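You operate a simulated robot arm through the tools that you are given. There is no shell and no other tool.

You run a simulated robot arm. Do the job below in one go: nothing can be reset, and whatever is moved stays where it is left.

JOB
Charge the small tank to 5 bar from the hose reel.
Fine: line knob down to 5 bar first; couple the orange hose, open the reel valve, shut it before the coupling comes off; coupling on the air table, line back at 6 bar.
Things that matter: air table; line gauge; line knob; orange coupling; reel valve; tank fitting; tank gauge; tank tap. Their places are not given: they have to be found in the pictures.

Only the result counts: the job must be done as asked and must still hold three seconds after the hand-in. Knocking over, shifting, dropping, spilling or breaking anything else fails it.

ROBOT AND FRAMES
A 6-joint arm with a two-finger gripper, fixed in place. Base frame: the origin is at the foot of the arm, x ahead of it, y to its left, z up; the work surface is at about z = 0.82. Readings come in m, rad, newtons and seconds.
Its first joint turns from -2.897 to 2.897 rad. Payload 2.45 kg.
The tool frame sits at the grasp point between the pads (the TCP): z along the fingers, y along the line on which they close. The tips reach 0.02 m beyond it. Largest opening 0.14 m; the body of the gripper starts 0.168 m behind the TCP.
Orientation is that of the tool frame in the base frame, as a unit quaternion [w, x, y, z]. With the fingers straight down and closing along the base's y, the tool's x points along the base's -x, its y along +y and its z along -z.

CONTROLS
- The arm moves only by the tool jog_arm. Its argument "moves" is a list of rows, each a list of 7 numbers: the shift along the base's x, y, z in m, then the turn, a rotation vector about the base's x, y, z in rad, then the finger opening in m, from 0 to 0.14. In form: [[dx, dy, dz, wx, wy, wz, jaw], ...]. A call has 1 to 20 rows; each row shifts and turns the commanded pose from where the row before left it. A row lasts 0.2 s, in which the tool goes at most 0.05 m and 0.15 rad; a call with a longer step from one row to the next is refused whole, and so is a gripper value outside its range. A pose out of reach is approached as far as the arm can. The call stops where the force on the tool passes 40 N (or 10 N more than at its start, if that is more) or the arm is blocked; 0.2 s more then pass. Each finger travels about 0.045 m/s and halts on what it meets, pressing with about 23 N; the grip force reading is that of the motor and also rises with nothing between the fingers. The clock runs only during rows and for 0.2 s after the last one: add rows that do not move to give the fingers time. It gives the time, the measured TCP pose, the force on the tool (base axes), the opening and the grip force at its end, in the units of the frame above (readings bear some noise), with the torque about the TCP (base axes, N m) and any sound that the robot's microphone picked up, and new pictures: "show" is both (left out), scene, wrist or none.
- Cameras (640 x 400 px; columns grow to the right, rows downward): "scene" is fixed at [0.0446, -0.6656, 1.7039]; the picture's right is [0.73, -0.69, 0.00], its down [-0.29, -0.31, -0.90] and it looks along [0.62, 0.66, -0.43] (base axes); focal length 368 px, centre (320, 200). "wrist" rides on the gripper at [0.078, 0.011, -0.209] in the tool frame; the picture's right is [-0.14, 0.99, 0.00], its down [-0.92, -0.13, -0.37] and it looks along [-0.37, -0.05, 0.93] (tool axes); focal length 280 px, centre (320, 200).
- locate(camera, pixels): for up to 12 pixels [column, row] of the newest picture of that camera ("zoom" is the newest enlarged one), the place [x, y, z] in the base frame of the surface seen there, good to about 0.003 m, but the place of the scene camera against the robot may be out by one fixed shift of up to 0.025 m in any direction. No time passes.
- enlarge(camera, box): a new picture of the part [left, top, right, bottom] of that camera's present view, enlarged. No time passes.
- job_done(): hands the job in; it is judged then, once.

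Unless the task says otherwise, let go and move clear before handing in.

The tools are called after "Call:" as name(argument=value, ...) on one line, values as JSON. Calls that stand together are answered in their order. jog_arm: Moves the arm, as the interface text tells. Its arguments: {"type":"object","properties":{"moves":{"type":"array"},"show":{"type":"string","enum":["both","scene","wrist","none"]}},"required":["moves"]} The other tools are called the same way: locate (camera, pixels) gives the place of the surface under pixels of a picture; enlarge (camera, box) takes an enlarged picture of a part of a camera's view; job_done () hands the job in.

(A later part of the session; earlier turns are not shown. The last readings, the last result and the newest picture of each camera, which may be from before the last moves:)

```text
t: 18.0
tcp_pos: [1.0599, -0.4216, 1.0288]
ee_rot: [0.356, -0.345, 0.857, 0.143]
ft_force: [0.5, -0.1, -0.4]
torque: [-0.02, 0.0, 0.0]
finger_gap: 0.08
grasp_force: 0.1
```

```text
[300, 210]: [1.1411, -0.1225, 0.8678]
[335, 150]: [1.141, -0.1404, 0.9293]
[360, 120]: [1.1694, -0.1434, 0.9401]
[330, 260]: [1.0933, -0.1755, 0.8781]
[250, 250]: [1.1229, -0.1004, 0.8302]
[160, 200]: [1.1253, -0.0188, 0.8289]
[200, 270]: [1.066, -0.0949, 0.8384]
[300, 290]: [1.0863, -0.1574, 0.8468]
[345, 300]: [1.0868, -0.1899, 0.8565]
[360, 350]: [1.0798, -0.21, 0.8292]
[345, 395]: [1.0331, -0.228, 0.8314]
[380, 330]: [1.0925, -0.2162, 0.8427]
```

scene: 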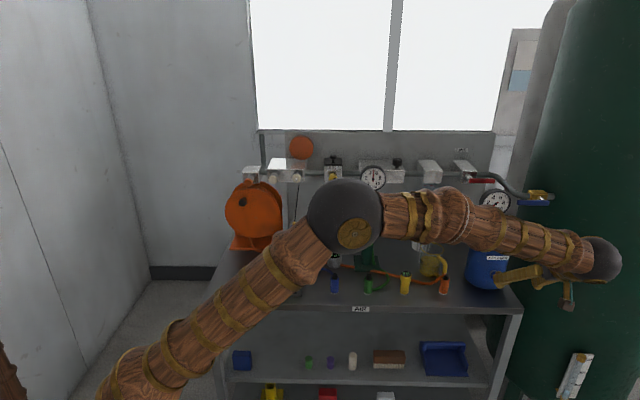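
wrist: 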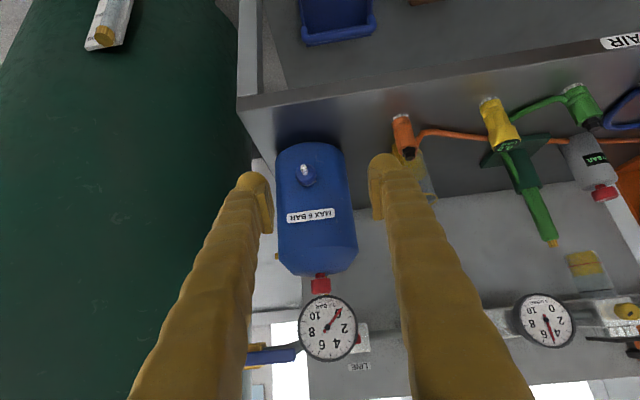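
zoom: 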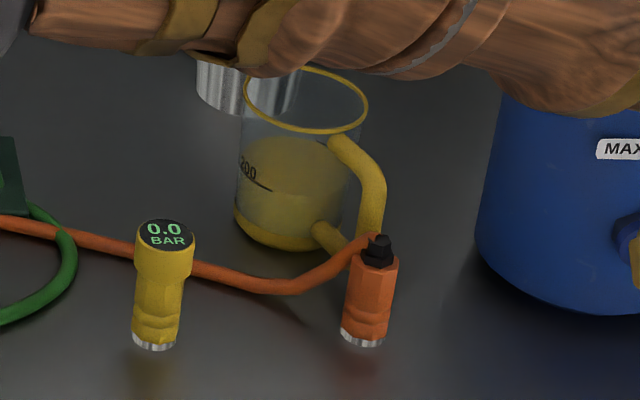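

The jug handle is about 7 cm behind the coupling and the hose leaves toward -s, so I'll grip the coupling from above with the fingers in front and behind (closing nearly along n, turned 20°). I'll straighten the tool to point down and move above the coupling.

Call:
jog_arm(moves=[[0, 0, 0.005, -0.0906, 0.0945, 0, 0.08], [0, 0, 0.005, -0.0906, 0.0945, 0, 0.08], [0, 0, 0.005, -0.0906, 0.0945, 0, 0.08], [0, 0, 0.005, -0.0906, 0.0945, 0, 0.08], [0, 0, 0.005, -0.0906, 0.0945, 0, 0.08], [0, 0, 0.005, -0.0906, 0.0945, 0, 0.08], [0.0031, 0.0166, 0, 0, 0, -0.1356, 0.06], [0.0031, 0.0166, 0, 0, 0, -0.1356, 0.06], [0.0031, 0.0166, 0, 0, 0, -0.1356, 0.06], [0.0031, 0.0166, 0, 0, 0, -0.1356, 0.06], [0.0031, 0.0166, 0, 0, 0, -0.1356, 0.06], [0.0031, 0.0166, 0, 0, 0, -0.1356, 0.06], [0.0031, 0.0166, 0, 0, 0, -0.1356, 0.06], [0.0031, 0.0166, 0, 0, 0, -0.1356, 0.06], [0.0031, 0.0166, 0, 0, 0, -0.1356, 0.06], [0.0031, 0.0166, 0, 0, 0, -0.1356, 0.06], [0.0031, 0.0166, 0, 0, 0, -0.1356, 0.06], [0.0031, 0.0166, 0, 0, 0, -0.1356, 0.06], [0.0031, 0.0166, 0, 0, 0, -0.1356, 0.06], [0.0031, 0.0166, 0, 0, 0, -0.1356, 0.06]])

```text
t: 22.2
tcp_pos: [1.1033, -0.1877, 1.0596]
ee_rot: [0.001, 0.537, 0.843, -0.001]
ft_force: [0.7, -0.7, 0.4]
torque: [-0.01, 0.0, -0.03]
finger_gap: 0.0602
grasp_force: 0.0
```

scene: 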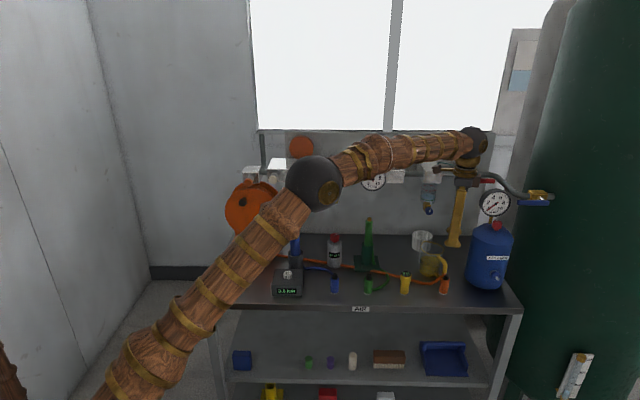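
wrist: 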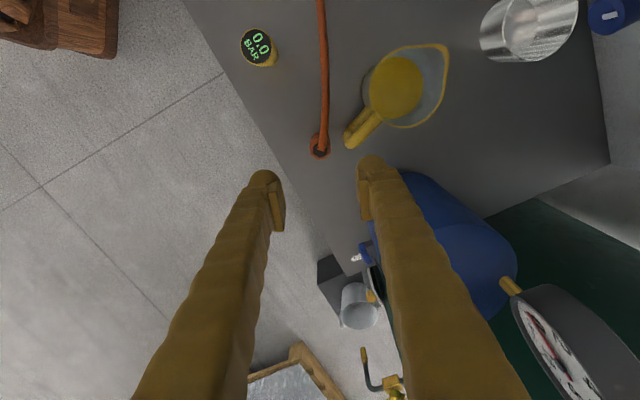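

The tool points down above the coupling, which appears at (320,148) with hose going up-image. I'll zoom in and locate its axis accurately.

Call:
enlarge(camera="wrist", box=[270, 100, 370, 190])

Call:
locate(camera="zoom", pixels=[[320, 280], [275, 260], [370, 260], [320, 320], [320, 240], [340, 150], [300, 300], [345, 300], [490, 240], [520, 200]])

```text
4.44 times, centred on (320, 145) of wrist
```

zoom: 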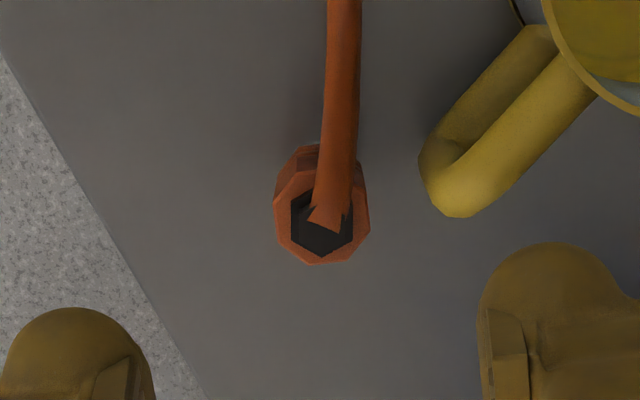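

```text
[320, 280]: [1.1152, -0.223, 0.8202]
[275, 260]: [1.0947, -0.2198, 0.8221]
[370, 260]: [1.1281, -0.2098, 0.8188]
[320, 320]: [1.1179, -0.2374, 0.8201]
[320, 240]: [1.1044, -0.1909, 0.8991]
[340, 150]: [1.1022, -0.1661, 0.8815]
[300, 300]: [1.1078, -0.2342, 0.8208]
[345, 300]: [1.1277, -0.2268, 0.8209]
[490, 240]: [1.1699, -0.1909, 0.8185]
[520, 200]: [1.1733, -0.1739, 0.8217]
```

Call:
locate(camera="zoom", pixels=[[283, 220], [361, 220], [320, 258], [295, 185], [360, 185], [322, 245], [281, 240], [365, 235], [450, 205], [440, 170]])

```text
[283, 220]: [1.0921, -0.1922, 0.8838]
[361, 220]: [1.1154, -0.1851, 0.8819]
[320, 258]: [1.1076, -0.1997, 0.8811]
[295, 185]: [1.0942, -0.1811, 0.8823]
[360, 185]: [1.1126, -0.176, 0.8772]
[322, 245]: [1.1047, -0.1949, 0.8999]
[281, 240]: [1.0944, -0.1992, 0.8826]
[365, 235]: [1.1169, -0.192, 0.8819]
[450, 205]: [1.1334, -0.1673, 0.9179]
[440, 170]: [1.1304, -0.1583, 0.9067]
```

The coupling axis is at about [1.104, -0.188] under the TCP, but the jug handle end is only about 3 cm to its right in this view. I'll measure the handle edge to choose a finger angle that clears both handle and hose.

Call:
locate(camera="zoom", pixels=[[424, 150], [424, 165], [428, 185], [438, 205], [448, 213], [462, 214], [480, 205], [500, 190], [470, 130], [335, 185], [350, 200], [330, 215]])

```text
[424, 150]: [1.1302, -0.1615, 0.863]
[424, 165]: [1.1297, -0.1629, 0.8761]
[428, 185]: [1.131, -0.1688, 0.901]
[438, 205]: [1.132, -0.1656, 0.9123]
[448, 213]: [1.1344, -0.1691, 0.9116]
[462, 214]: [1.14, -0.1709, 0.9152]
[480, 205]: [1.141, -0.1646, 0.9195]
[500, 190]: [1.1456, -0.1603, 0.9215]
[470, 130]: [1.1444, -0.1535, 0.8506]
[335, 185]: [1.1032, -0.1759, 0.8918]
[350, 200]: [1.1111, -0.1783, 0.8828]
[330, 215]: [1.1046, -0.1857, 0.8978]
```

With the closing axis nearly along base x (azimuth -5°) and the TCP shifted 6 mm toward -y, the fingers clear the handle by about 8 mm and miss the hose. I'll rotate and descend part way, then check.

Call:
jog_arm(moves=[[0, -0.0016, 0, 0, 0, -0.1309, 0.055], [0, -0.0016, 0, 0, 0, -0.1309, 0.05], [0, -0.0016, 0, 0, 0, -0.1309, 0.05], [0.0002, -0.0015, 0, 0, 0, -0.1309, 0.05], [0, 0, -0.027, 0, 0, 0, 0.05], [0, 0, -0.027, 0, 0, 0, 0.05], [0, 0, -0.027, 0, 0, 0, 0.05], [0, 0, -0.027, 0, 0, 0, 0.05], [0, 0, 0, 0, 0, 0, 0.05]])

Call:
enlarge(camera="wrist", box=[230, 80, 410, 220])

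```text
t: 24.2
tcp_pos: [1.1035, -0.1944, 0.9531]
ee_rot: [0.001, 0.737, 0.676, -0.001]
ft_force: [-0.8, 0.7, -0.8]
torque: [0.0, 0.02, -0.01]
finger_gap: 0.0498
grasp_force: 0.0
```

scene: 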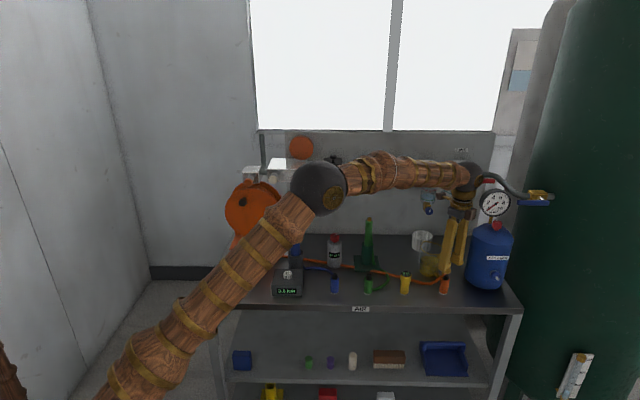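
wrist: 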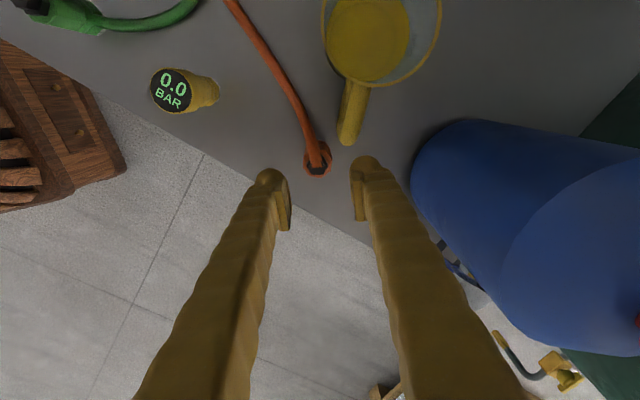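

```text
2.86 times, centred on (320, 150) of wrist
```

zoom: 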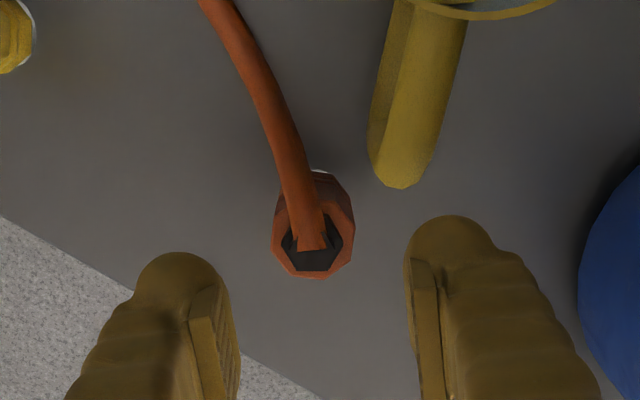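

Geometry looks as planned: the coupling (313,245 in the zoom) is between the fingers, with the handle above the right fingertip. I'll descend further and check.

Call:
jog_arm(moves=[[0, 0, -0.02, 0, 0, 0, 0.05], [0, 0, -0.02, 0, 0, 0, 0.05], [0, 0, -0.02, 0, 0, 0, 0.05], [0, 0, -0.02, 0, 0, 0, 0.05], [0, 0, 0, 0, 0, 0, 0.05]], show="wrist")

Call:
enlarge(camera="wrist", box=[230, 100, 410, 240])

Call:
enlarge(camera="scene", box=[400, 230, 500, 310])

```text
t: 25.4
tcp_pos: [1.1026, -0.1935, 0.87]
ee_rot: [0.0, 0.737, 0.676, 0.0]
ft_force: [-0.1, 0.0, 0.0]
torque: [-0.02, 0.04, 0.01]
finger_gap: 0.0499
grasp_force: 0.1
```

wrist: 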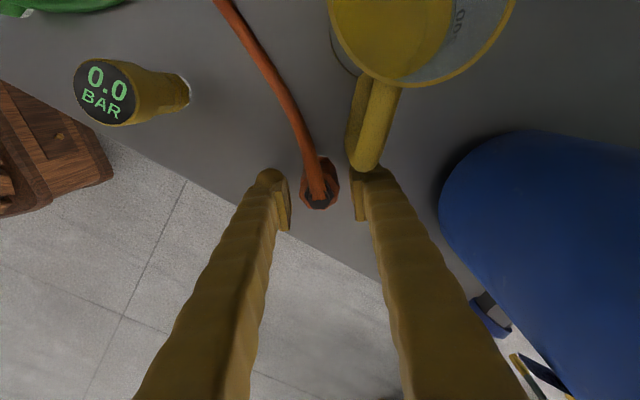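

```text
2.86 times, centred on (320, 170) of wrist
```

zoom: 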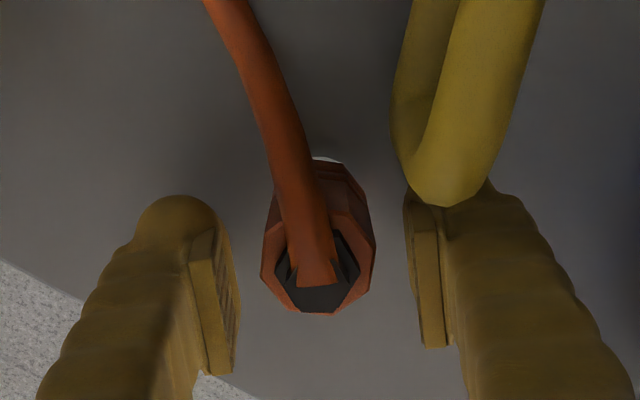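

```text
5.00 times, centred on (450, 270) of scene
```

zoom: 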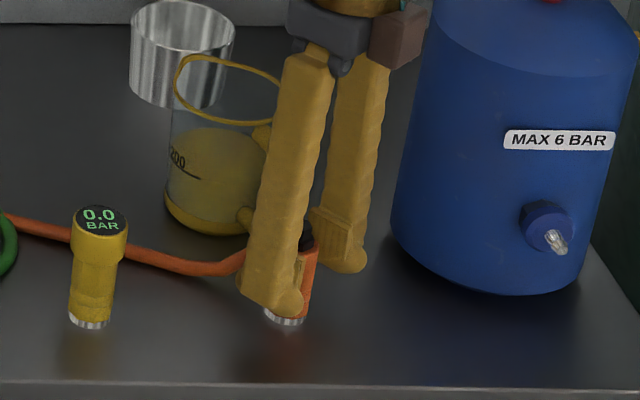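

No contact forces; the coupling stands between the pads. I'll go down the last centimetre and close the fingers.

Call:
jog_arm(moves=[[0.0005, 0, -0.012, 0, 0, 0, 0.05], [0, 0, 0, 0, 0, 0, 0.04], [0, 0, 0, 0, 0, 0, 0.03], [0, 0, 0, 0, 0, 0, 0.02], [0, 0, 0, 0, 0, 0, 0.018], [0, 0, 0, 0, 0, 0, 0.018], [0, 0, 0, 0, 0, 0, 0.018]])

Call:
enlarge(camera="wrist", box=[230, 100, 410, 240])

```text
t: 27.0
tcp_pos: [1.1029, -0.1947, 0.8581]
ee_rot: [0.0, 0.737, 0.676, -0.001]
ft_force: [0.0, -1.3, 1.6]
torque: [0.02, -0.03, 0.02]
finger_gap: 0.0303
grasp_force: 23.0
```

scene: 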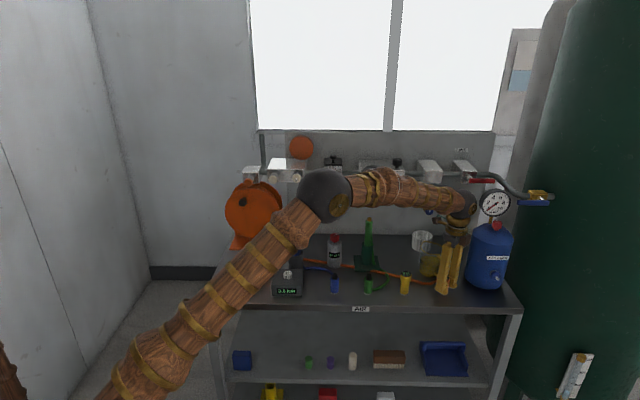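
wrist: 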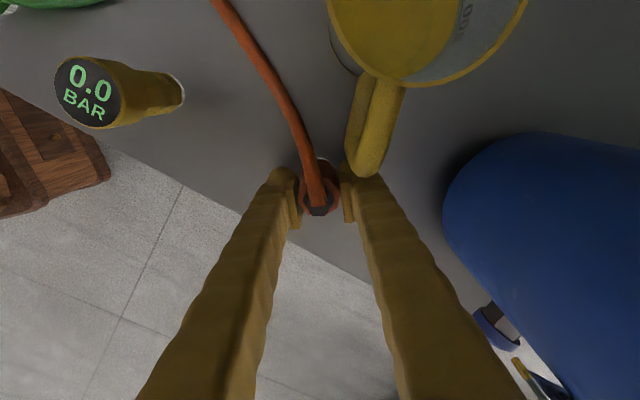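

```text
2.86 times, centred on (320, 170) of wrist
```

zoom: 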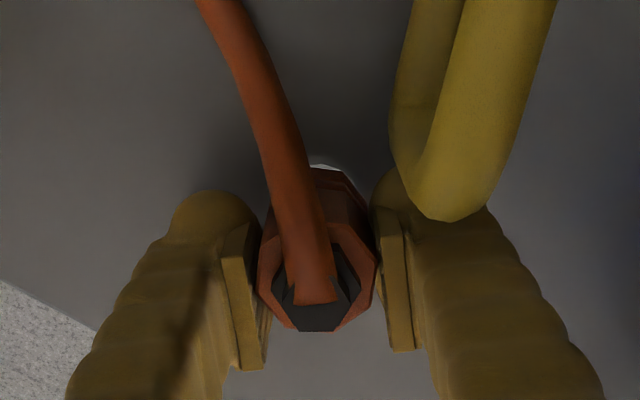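

Gripped: gap 0.030, light force. I'll lift straight up 14 cm, carry it in front of the tank, and begin tilting toward horizontal.

Call:
jog_arm(moves=[[0, 0, 0.02, 0, 0, 0, 0.018], [0, 0, 0.03, 0, 0, 0, 0.018], [0, 0, 0.03, 0, 0, 0, 0.018], [0, 0, 0.03, 0, 0, 0, 0.018], [0, 0, 0.03, 0, 0, 0, 0.018], [0.0043, -0.0347, 0, 0, 0, 0, 0.018], [0.0043, -0.0347, 0, 0, 0, 0, 0.018], [0.0043, -0.0347, 0, 0, 0, 0, 0.018], [0.0043, -0.0347, 0, 0, 0, 0, 0.018], [0.0043, -0.0347, 0, 0, 0, 0, 0.018], [0.0043, -0.0347, 0, 0, 0, 0, 0.018], [0, 0, 0, 0.0926, -0.0926, 0, 0.018], [0, 0, 0, 0.0926, -0.0926, 0, 0.018], [0, 0, 0, 0.0926, -0.0926, 0, 0.018], [0, 0, 0, 0.0926, -0.0926, 0, 0.018], [0, 0, 0, 0, 0, 0, 0.018]])

```text
t: 30.4
tcp_pos: [1.1315, -0.4026, 0.9993]
ee_rot: [-0.01, 0.712, 0.652, 0.26]
ft_force: [0.3, -0.1, 0.6]
torque: [0.0, -0.01, -0.01]
finger_gap: 0.0181
grasp_force: 0.0
```

scene: 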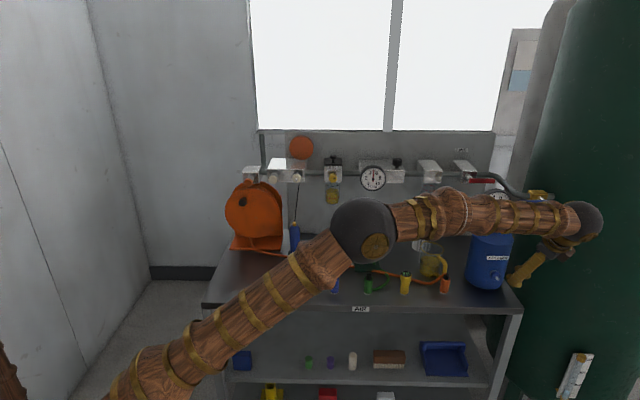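
wrist: 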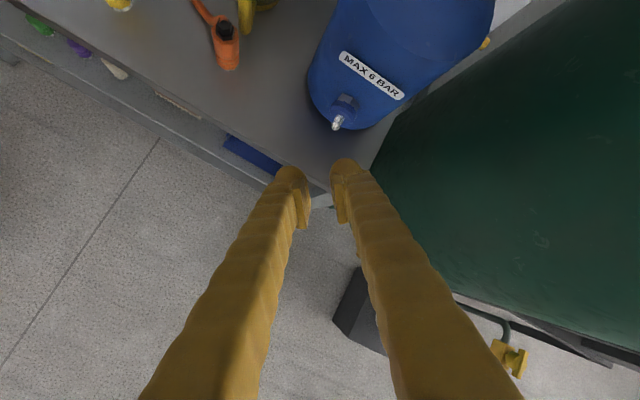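

The fingers closed to 0.018 with nothing in them: the coupling slipped out and still stands on the bench. I'll check exactly how and where it stands now.

Call:
enlarge(camera="scene", box=[400, 230, 470, 305])

Call:
locate(camera="zoom", pixels=[[330, 260], [345, 300], [360, 350], [380, 330], [335, 150]])

Call:
enlarge(camera="wrist", box=[180, 0, 300, 80])

Call:
locate(camera="zoom", pixels=[[240, 160], [250, 220], [260, 290], [262, 350], [190, 240], [300, 240]])

Call:
enlarge(camera="wrist", box=[300, 70, 400, 150])

Call:
locate(camera="zoom", pixels=[[225, 280], [240, 250], [255, 230], [230, 265], [270, 170], [275, 200], [240, 190], [330, 190]])

```text
5.33 times, centred on (435, 268) of scene
```

zoom: 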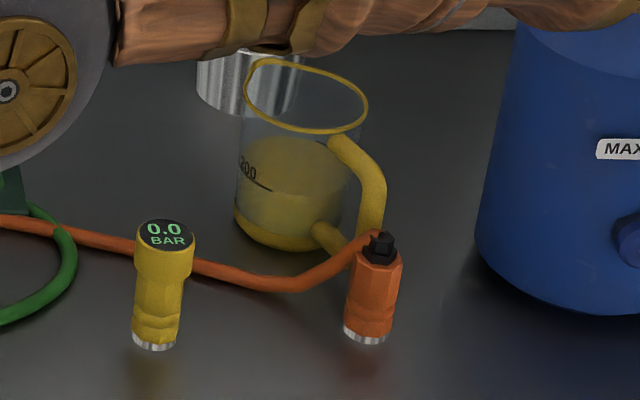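

```text
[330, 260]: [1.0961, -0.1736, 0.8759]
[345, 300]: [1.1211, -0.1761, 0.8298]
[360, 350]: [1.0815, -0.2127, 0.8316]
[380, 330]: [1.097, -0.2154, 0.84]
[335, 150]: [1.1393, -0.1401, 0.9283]
```

```text
5.00 times, centred on (240, 40) of wrist
```

zoom: 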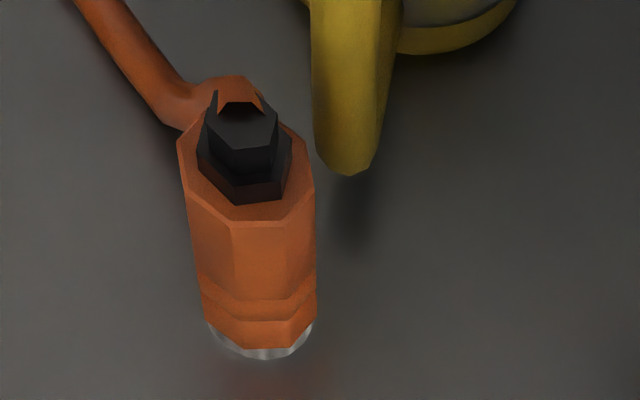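

```text
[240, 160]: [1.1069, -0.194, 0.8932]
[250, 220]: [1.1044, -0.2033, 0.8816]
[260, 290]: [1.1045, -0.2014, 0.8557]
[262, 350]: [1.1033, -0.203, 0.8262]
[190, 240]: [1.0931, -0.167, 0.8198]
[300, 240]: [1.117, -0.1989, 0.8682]
```

```text
5.00 times, centred on (350, 110) of wrist
```

zoom: 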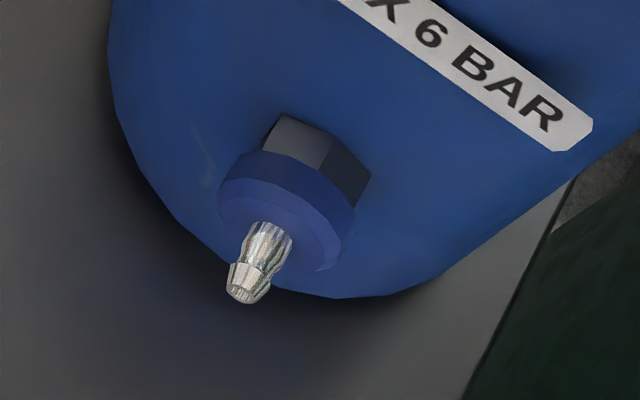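

```text
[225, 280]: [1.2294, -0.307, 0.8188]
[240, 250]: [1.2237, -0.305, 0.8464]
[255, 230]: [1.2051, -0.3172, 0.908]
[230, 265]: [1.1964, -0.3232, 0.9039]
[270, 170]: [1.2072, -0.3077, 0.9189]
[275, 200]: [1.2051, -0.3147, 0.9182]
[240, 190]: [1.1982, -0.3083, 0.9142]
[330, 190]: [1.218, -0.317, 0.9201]
```

The coupling stands upright almost where it was (about 2 mm moved), so nothing is lost. The last grip read only 23 N against 45 N on the knob, so I'll return above it, recentre, and grip with a full close command.

Call:
jog_arm(moves=[[0, 0, 0, -0.0926, 0.0926, 0, 0.05], [0, 0, 0, -0.0926, 0.0926, 0, 0.05], [0, 0, 0, -0.0926, 0.0926, 0, 0.05], [0, 0, 0, -0.0926, 0.0926, 0, 0.05], [-0.0043, 0.0347, 0, 0, 0, 0, 0.05], [-0.0043, 0.0347, 0, 0, 0, 0, 0.05], [-0.0043, 0.0347, 0, 0, 0, 0, 0.05], [-0.0043, 0.0347, 0, 0, 0, 0, 0.05], [-0.0043, 0.0347, 0, 0, 0, 0, 0.05], [-0.0043, 0.0347, 0, 0, 0, 0, 0.05], [0, 0, -0.03, 0, 0, 0, 0.05], [0, 0, 0, 0, 0, 0, 0.05]], show="wrist")

Call:
enlarge(camera="wrist", box=[250, 110, 390, 220])

Call:
locate(camera="zoom", pixels=[[255, 250], [265, 290], [300, 320], [340, 310], [350, 260], [310, 260], [420, 190], [440, 180]])

```text
t: 33.0
tcp_pos: [1.1029, -0.195, 0.9696]
ee_rot: [0.001, 0.737, 0.676, -0.001]
ft_force: [0.0, -0.2, 0.5]
torque: [-0.01, 0.01, 0.03]
finger_gap: 0.0499
grasp_force: 0.1
```

wrist: 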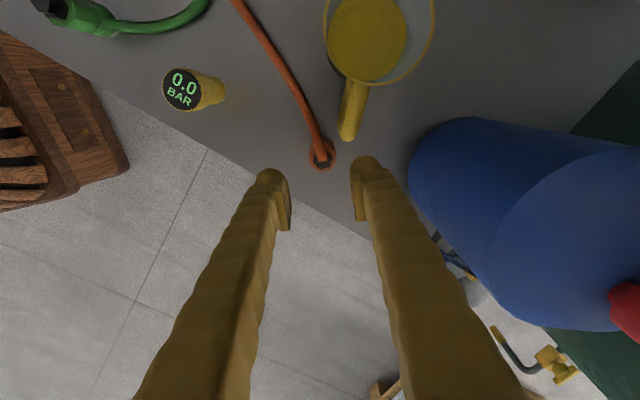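

```text
3.64 times, centred on (320, 165) of wrist
```

zoom: 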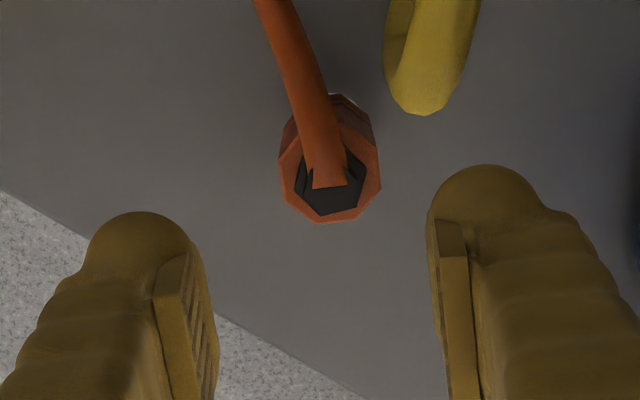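

```text
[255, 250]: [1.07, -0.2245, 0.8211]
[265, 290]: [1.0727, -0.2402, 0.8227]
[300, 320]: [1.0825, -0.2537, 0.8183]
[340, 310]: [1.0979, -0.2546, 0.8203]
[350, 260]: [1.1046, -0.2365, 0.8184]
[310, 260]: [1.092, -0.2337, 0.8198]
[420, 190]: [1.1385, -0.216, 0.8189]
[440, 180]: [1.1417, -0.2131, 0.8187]
```

Call:
locate(camera="zoom", pixels=[[284, 170], [376, 170], [325, 218], [289, 190], [369, 195], [355, 210], [300, 205], [365, 140], [425, 108], [400, 100], [290, 145]])

```text
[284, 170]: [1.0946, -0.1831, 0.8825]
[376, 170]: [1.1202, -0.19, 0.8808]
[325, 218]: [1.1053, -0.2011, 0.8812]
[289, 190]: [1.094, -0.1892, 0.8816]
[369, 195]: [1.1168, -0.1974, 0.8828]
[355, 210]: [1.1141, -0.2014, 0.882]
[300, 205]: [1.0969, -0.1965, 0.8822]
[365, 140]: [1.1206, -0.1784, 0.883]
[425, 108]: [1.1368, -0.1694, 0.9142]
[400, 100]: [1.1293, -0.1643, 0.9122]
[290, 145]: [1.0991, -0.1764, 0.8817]
```

The coupling is now centred at about [1.108, -0.187], 4-5 mm off the finger centre, so last time only one finger was really pressing. I'll recentre, descend and close with the command at 0.

Call:
jog_arm(moves=[[0.0048, 0.004, 0, 0, 0, 0, 0.05], [0, 0, -0.03, 0, 0, 0, 0.05], [0, 0, -0.03, 0, 0, 0, 0.05], [0, 0, -0.03, 0, 0, 0, 0.05], [0, 0, -0.02, 0, 0, 0, 0.05], [0, 0, 0, 0, 0, 0, 0.05], [0, 0, 0, 0, 0, 0, 0.035], [0, 0, 0, 0, 0, 0, 0.02], [0, 0, 0, 0, 0, 0, 0.005], [0, 0, 0, 0, 0, 0, 0], [0, 0, 0, 0, 0, 0, 0], [0, 0, 0, 0, 0, 0, 0]], show="wrist")

Call:
enlarge(camera="wrist", box=[250, 110, 390, 240])

```text
t: 35.6
tcp_pos: [1.1088, -0.1903, 0.8596]
ee_rot: [0.001, 0.736, 0.676, 0.0]
ft_force: [-0.4, 0.2, 0.3]
torque: [-0.01, 0.02, 0.0]
finger_gap: 0.0285
grasp_force: 22.7
```

wrist: 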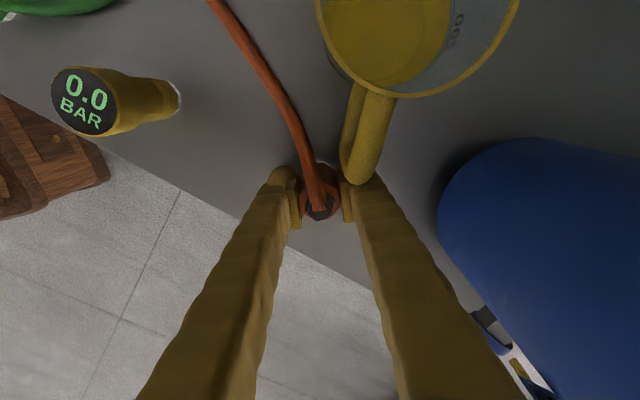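

```text
3.08 times, centred on (320, 175) of wrist
```

zoom: 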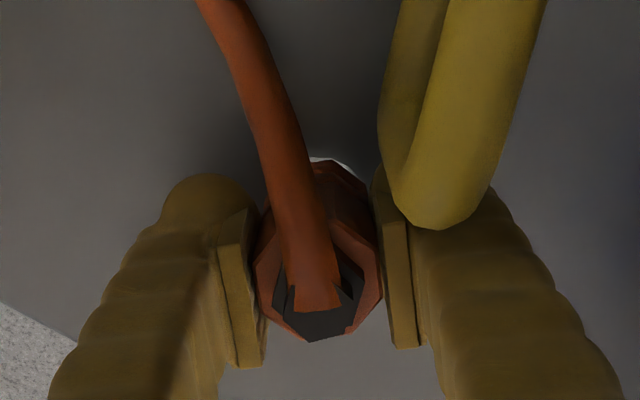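

Gap is 0.0285 with about 23 N. I'll lift slowly by 2 cm and check whether the gap holds.

Call:
jog_arm(moves=[[0, 0, 0.005, 0, 0, 0, 0], [0, 0, 0.005, 0, 0, 0, 0], [0, 0, 0.005, 0, 0, 0, 0], [0, 0, 0.005, 0, 0, 0, 0]], show="wrist")

Call:
enlarge(camera="wrist", box=[250, 110, 390, 240])

```text
t: 36.6
tcp_pos: [1.1091, -0.1907, 0.8794]
ee_rot: [0.0, 0.737, 0.676, -0.001]
ft_force: [-0.1, -0.7, -1.2]
torque: [0.02, 0.0, -0.01]
finger_gap: 0.0281
grasp_force: 23.4
```

wrist: 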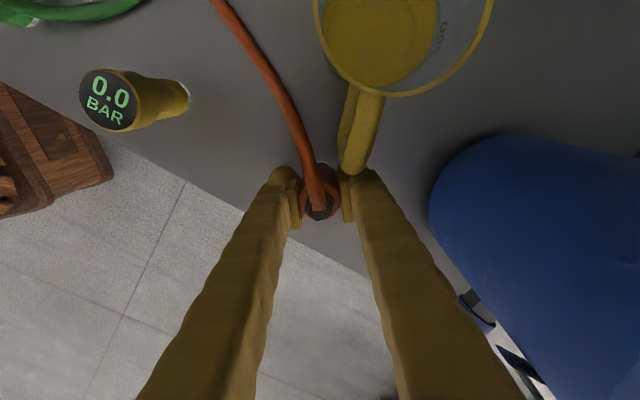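

```text
3.08 times, centred on (320, 175) of wrist
```

zoom: 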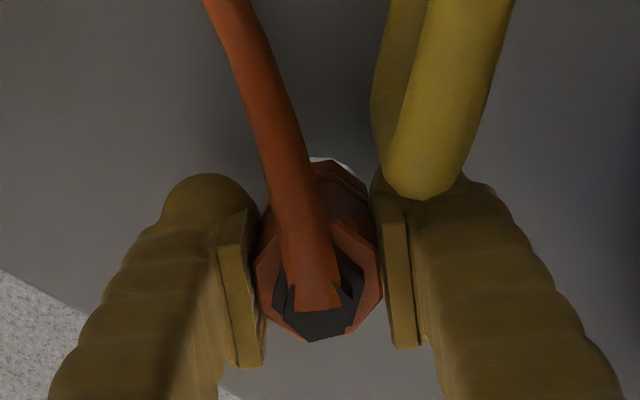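

The coupling is rising with the gripper this time (same place in the wrist view). I'll continue lifting gently.

Call:
jog_arm(moves=[[0, 0, 0.01, 0, 0, 0, 0], [0, 0, 0.015, 0, 0, 0, 0], [0, 0, 0.015, 0, 0, 0, 0], [0, 0, 0.015, 0, 0, 0, 0], [0, 0, 0.015, 0, 0, 0, 0], [0, 0, 0.015, 0, 0, 0, 0], [0, 0, 0.015, 0, 0, 0, 0], [0, 0, 0.01, 0, 0, 0, 0], [0, 0, 0.01, 0, 0, 0, 0]])

Call:
enlarge(camera="scene", box=[400, 210, 510, 300])

```text
t: 38.6
tcp_pos: [1.1107, -0.1893, 0.9996]
ee_rot: [0.001, 0.737, 0.676, -0.001]
ft_force: [-1.0, -0.8, -0.9]
torque: [-0.02, -0.01, 0.0]
finger_gap: 0.0282
grasp_force: 23.2
```

scene: 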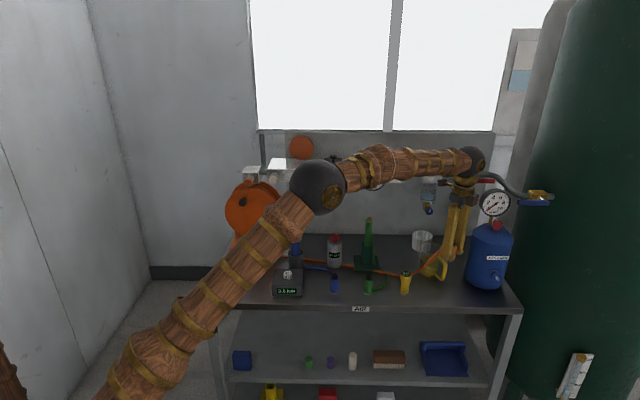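
wrist: 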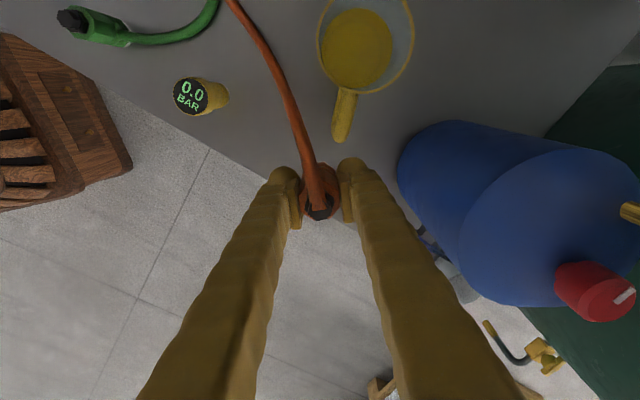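

```text
4.44 times, centred on (455, 255) of scene
```

zoom: 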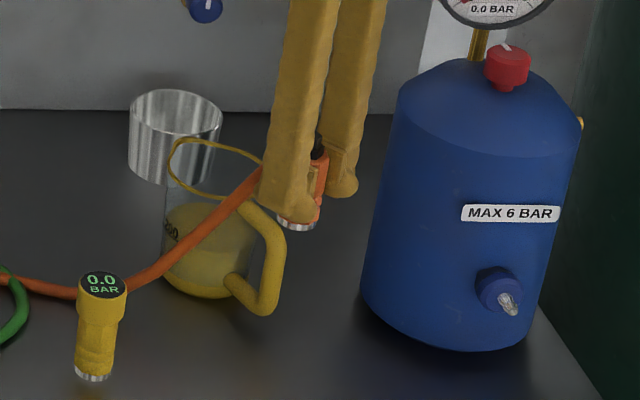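

The coupling is held and the hose follows. I'll carry it to in front of the tank, then tilt slowly to horizontal in two calls.

Call:
jog_arm(moves=[[0.0011, -0.02, 0, 0, 0, 0, 0], [0.0011, -0.03, 0, 0, 0, 0, 0], [0.0011, -0.03, 0, 0, 0, 0, 0], [0.0011, -0.03, 0, 0, 0, 0, 0], [0.0011, -0.03, 0, 0, 0, 0, 0], [0.0011, -0.03, 0, 0, 0, 0, 0], [0.0011, -0.03, 0, 0, 0, 0, 0], [0, -0.0217, 0, 0, 0, 0, 0], [0, 0, 0, 0, 0, 0, 0]])

```text
t: 40.6
tcp_pos: [1.1187, -0.4123, 1.0]
ee_rot: [0.001, 0.737, 0.676, -0.001]
ft_force: [-0.7, 0.1, -1.7]
torque: [0.01, -0.02, 0.01]
finger_gap: 0.0284
grasp_force: 23.2
```

scene: 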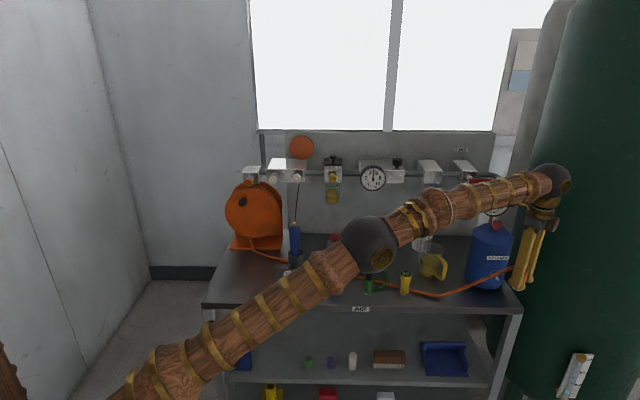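
wrist: 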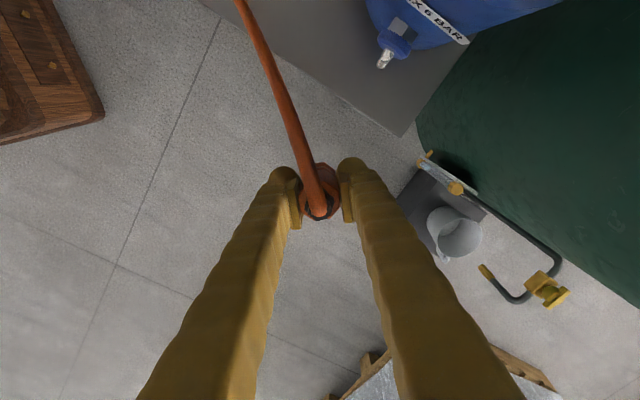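

Still held. The big green tank is nearby on the right, so I'll check its distance before tilting.

Call:
locate(camera="wrist", pixels=[[430, 100], [480, 60], [520, 120], [600, 80], [620, 200], [455, 188], [384, 62], [380, 66], [388, 55], [395, 45], [450, 220], [545, 290]])

Call:
locate(camera="scene", pixels=[[540, 300], [560, 240], [600, 220], [600, 120], [580, 350], [530, 300]])

```text
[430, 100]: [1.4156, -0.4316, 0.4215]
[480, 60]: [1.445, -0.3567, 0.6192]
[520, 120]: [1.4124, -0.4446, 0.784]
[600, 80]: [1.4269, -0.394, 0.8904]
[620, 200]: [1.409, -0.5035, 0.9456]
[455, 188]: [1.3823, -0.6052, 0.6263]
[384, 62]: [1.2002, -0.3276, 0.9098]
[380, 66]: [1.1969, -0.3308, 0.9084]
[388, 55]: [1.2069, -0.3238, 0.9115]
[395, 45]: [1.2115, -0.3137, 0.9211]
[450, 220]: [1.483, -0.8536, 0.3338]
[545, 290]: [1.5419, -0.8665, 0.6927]
```

```text
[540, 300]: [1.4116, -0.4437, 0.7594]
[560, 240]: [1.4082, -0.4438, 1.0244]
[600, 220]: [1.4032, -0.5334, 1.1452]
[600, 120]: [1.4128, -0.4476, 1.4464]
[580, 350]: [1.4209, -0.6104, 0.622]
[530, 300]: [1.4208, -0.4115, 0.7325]
```

The green tank is about 28 cm clear. The nipple axis is at about s=1.080, z≈0.904, tip d≈0.61. I'll tilt to horizontal slowly while lowering.

Call:
jog_arm(moves=[[0, 0, -0.006, 0.07405, -0.07405, 0, 0], [0, 0, -0.006, 0.07405, -0.07405, 0, 0], [0, 0, -0.006, 0.07405, -0.07405, 0, 0], [0, 0, -0.006, 0.07405, -0.07405, 0, 0], [0, 0, -0.006, 0.07405, -0.07405, 0, 0], [0, 0, -0.006, 0.07405, -0.07405, 0, 0], [0, 0, -0.006, 0.07405, -0.07405, 0, 0], [0, 0, -0.006, 0.07405, -0.07405, 0, 0], [0, 0, -0.006, 0.07405, -0.07405, 0, 0], [0, 0, -0.006, 0.07405, -0.07405, 0, 0], [0, 0, -0.006, 0.07405, -0.07405, 0, 0], [0, 0, -0.006, 0.07405, -0.07405, 0, 0], [0, 0, -0.006, 0.07405, -0.07405, 0, 0], [0, 0, -0.006, 0.07405, -0.07405, 0, 0], [0, 0, -0.006, 0.07405, -0.07405, 0, 0], [0, 0, 0, 0, 0, 0, 0]])

Call:
enlarge(camera="wrist", box=[230, 100, 410, 230])

Call:
enlarge(camera="scene", box=[440, 230, 560, 320])

```text
t: 44.0
tcp_pos: [1.117, -0.4133, 0.9096]
ee_rot: [-0.029, 0.521, 0.478, 0.706]
ft_force: [-0.2, 0.3, -0.4]
torque: [0.02, 0.01, 0.01]
finger_gap: 0.0282
grasp_force: 22.4
```

scene: 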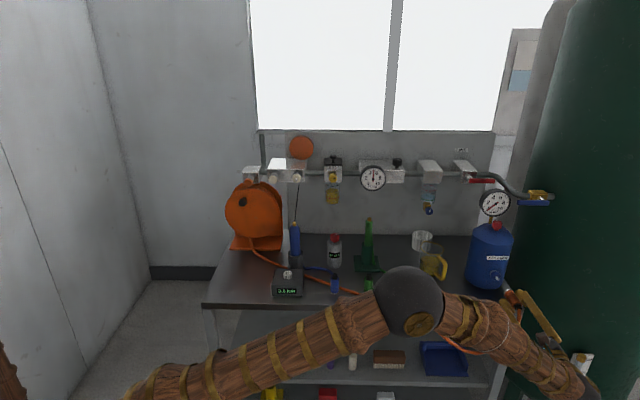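
wrist: 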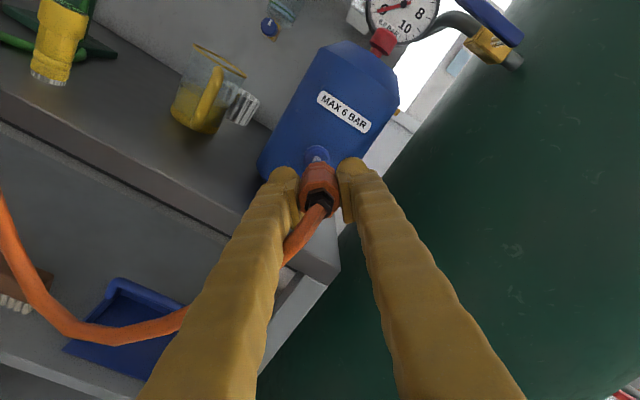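

```text
3.08 times, centred on (320, 165) of wrist
```

zoom: 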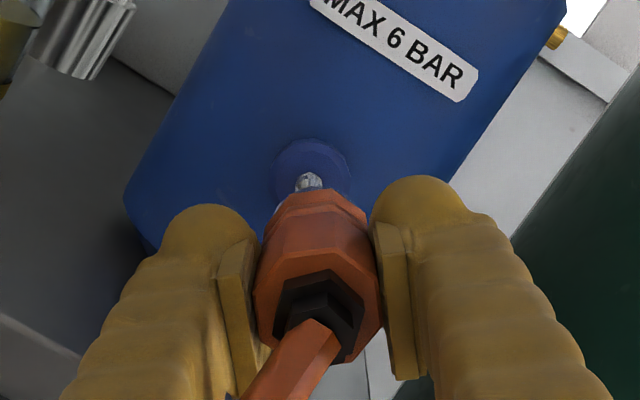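

```text
4.44 times, centred on (500, 275) of scene
```

zoom: 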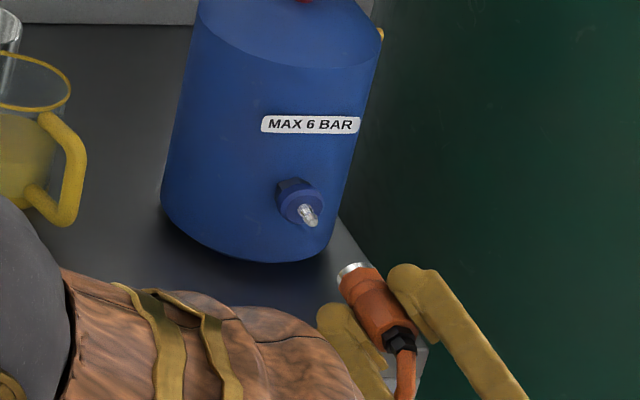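

The coupling is now horizontal and pointing at the nipple (zoom (308,180)), still held. I'll measure both the nipple and coupling for fine alignment.

Call:
enlarge(camera="wrist", box=[285, 130, 365, 220])

Call:
locate(camera="zoom", pixels=[[255, 165], [275, 165], [265, 155], [265, 180], [240, 120], [330, 130], [280, 90], [290, 200], [230, 230], [280, 300], [180, 320], [380, 340]])

```text
4.44 times, centred on (325, 175) of wrist
```

zoom: 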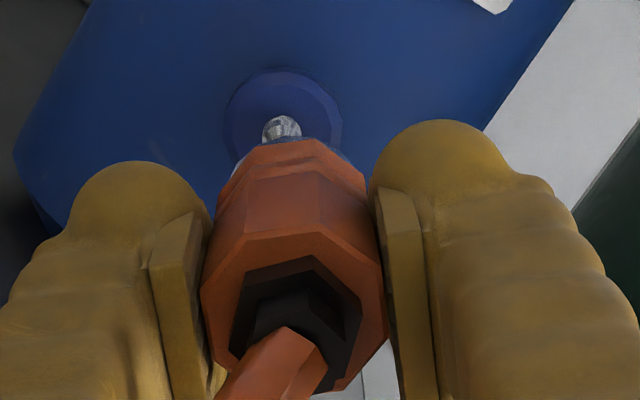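

```text
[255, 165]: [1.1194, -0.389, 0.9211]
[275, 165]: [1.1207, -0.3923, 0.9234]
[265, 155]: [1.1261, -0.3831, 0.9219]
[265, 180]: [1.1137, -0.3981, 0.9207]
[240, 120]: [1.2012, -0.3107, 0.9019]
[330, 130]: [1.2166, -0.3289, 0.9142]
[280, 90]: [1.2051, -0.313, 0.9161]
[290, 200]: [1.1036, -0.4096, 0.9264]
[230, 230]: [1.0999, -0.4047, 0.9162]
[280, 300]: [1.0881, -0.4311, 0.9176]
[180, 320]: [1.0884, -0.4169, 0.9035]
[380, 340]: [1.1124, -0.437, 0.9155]
```

I estimate the mouth axis is about 9 mm too high and well aligned sideways. I'll lower 9 mm, advance 5 cm, and look again before pushing on.

Call:
jog_arm(moves=[[0.0003, -0.0003, -0.0045, 0, 0, 0, 0], [0.0003, -0.0003, -0.0045, 0, 0, 0, 0], [0.0088, 0.0088, 0, 0, 0, 0, 0], [0.0088, 0.0088, 0, 0, 0, 0, 0], [0.0088, 0.0088, 0, 0, 0, 0, 0], [0.0088, 0.0088, 0, 0, 0, 0, 0], [0, 0, 0, 0, 0, 0, 0]])

Call:
enlarge(camera="wrist", box=[285, 130, 365, 220])

Call:
enlarge(camera="scene", box=[470, 260, 534, 310])

```text
t: 45.6
tcp_pos: [1.1534, -0.3772, 0.901]
ee_rot: [-0.03, 0.521, 0.479, 0.706]
ft_force: [1.2, 0.1, -1.1]
torque: [0.03, 0.03, 0.01]
finger_gap: 0.0281
grasp_force: 23.1
```

scene: 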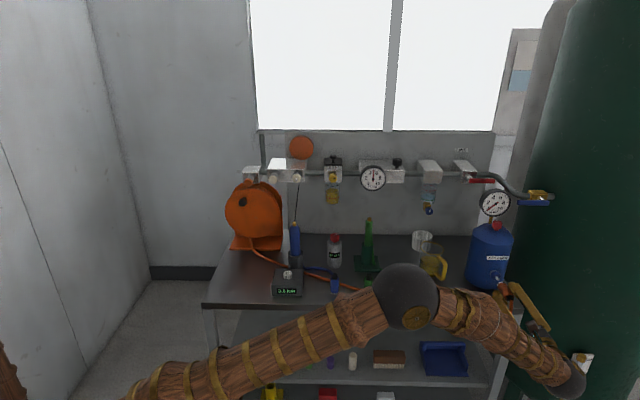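
wrist: 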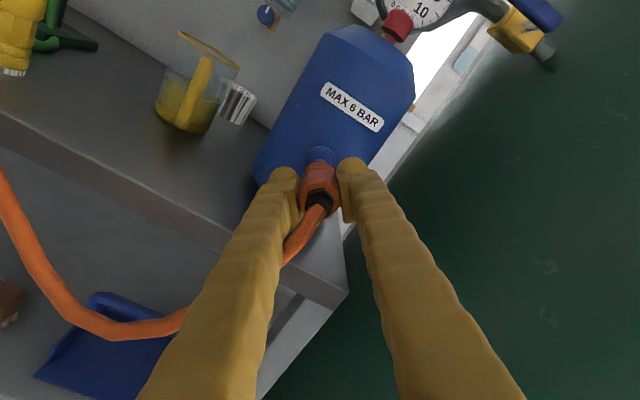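

```text
4.44 times, centred on (325, 175) of wrist
```

zoom: 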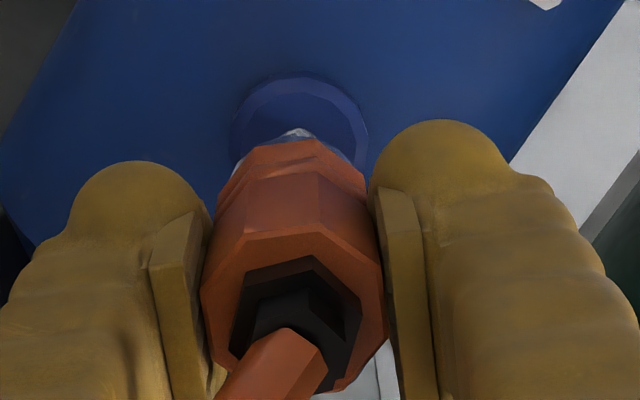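

```text
8.00 times, centred on (502, 285) of scene
```

zoom: 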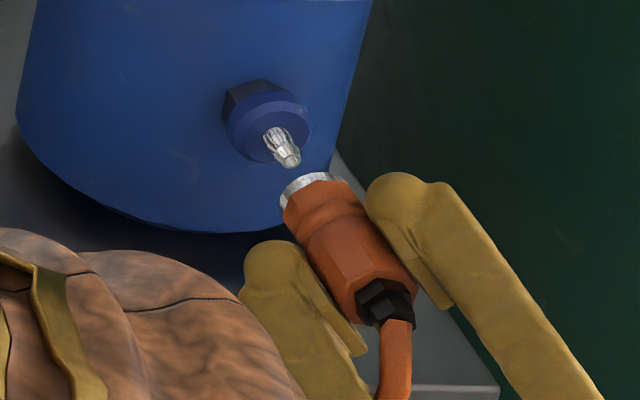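

The scene zoom shows the nipple and coupling in line. I'll advance slowly along n, watching the force.

Call:
jog_arm(moves=[[0.0035, 0.0035, 0, 0, 0, 0, 0], [0.0035, 0.0035, 0, 0, 0, 0, 0], [0.0035, 0.0035, 0, 0, 0, 0, 0], [0.0035, 0.0035, 0, 0, 0, 0, 0], [0.0035, 0.0035, 0, 0, 0, 0, 0], [0, 0, 0, 0, 0, 0, 0]])

Call:
enlarge(camera="scene", box=[470, 260, 534, 310])

```text
t: 47.0
tcp_pos: [1.171, -0.3592, 0.9002]
ee_rot: [-0.031, 0.522, 0.477, 0.706]
ft_force: [-0.1, -0.4, 0.1]
torque: [0.01, -0.03, -0.01]
finger_gap: 0.0283
grasp_force: 23.2
```

scene: 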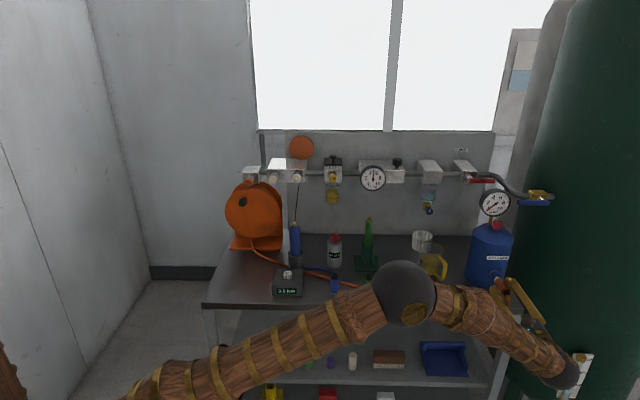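
wrist: 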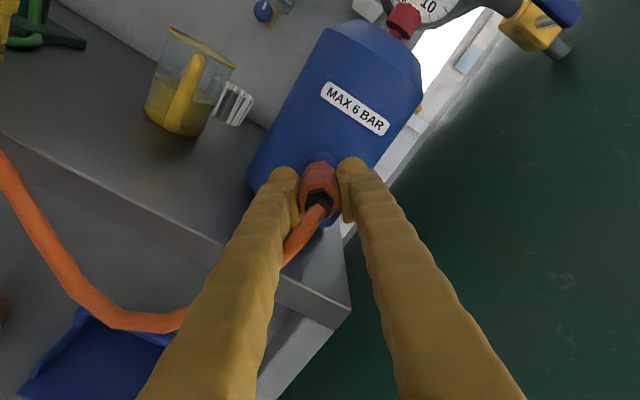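

```text
8.00 times, centred on (502, 285) of scene
```

zoom: 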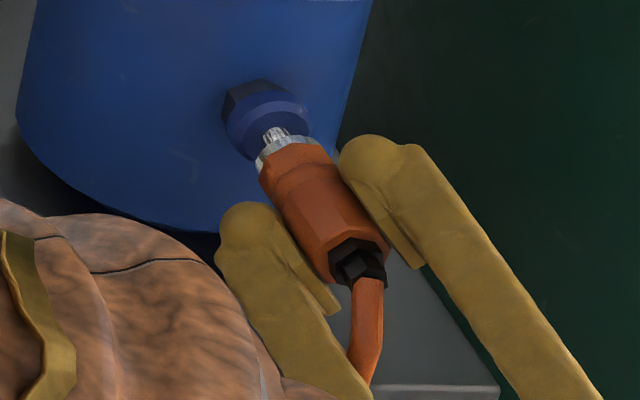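

The mouth is starting over the nipple with no side force. I'll push on slowly.

Call:
jog_arm(moves=[[0.0025, 0.0025, 0, 0, 0, 0, 0], [0.0025, 0.0025, 0, 0, 0, 0, 0], [0.0025, 0.0025, 0, 0, 0, 0, 0], [0, 0, 0, 0, 0, 0, 0]])

Call:
enlarge(camera="scene", box=[470, 260, 534, 310])

```text
t: 48.0
tcp_pos: [1.1772, -0.3518, 0.9008]
ee_rot: [-0.03, 0.522, 0.478, 0.706]
ft_force: [0.2, 0.2, -0.2]
torque: [0.0, 0.0, -0.05]
finger_gap: 0.0283
grasp_force: 22.6
```

scene: 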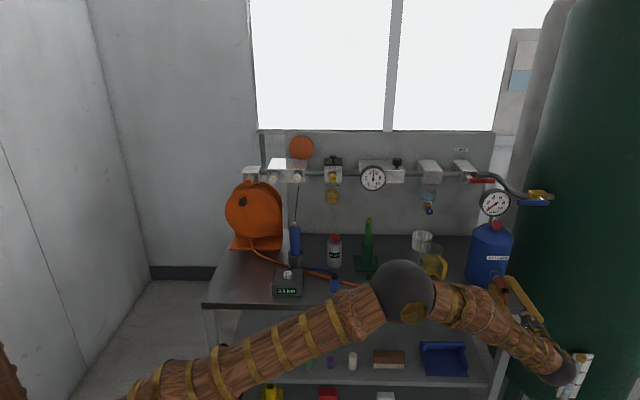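
wrist: 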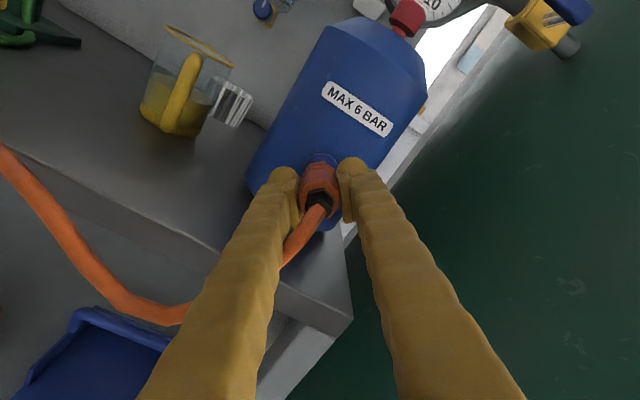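

```text
8.00 times, centred on (502, 285) of scene
```

zoom: 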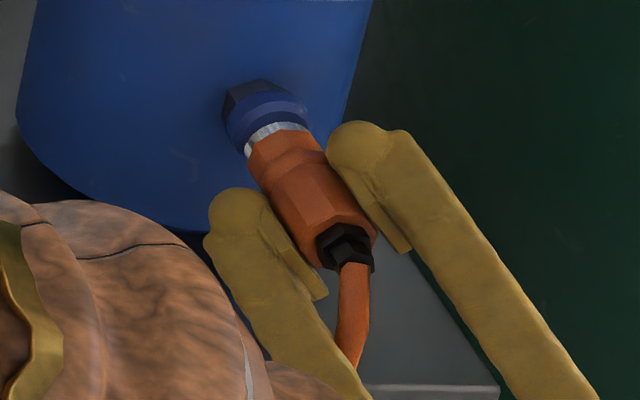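

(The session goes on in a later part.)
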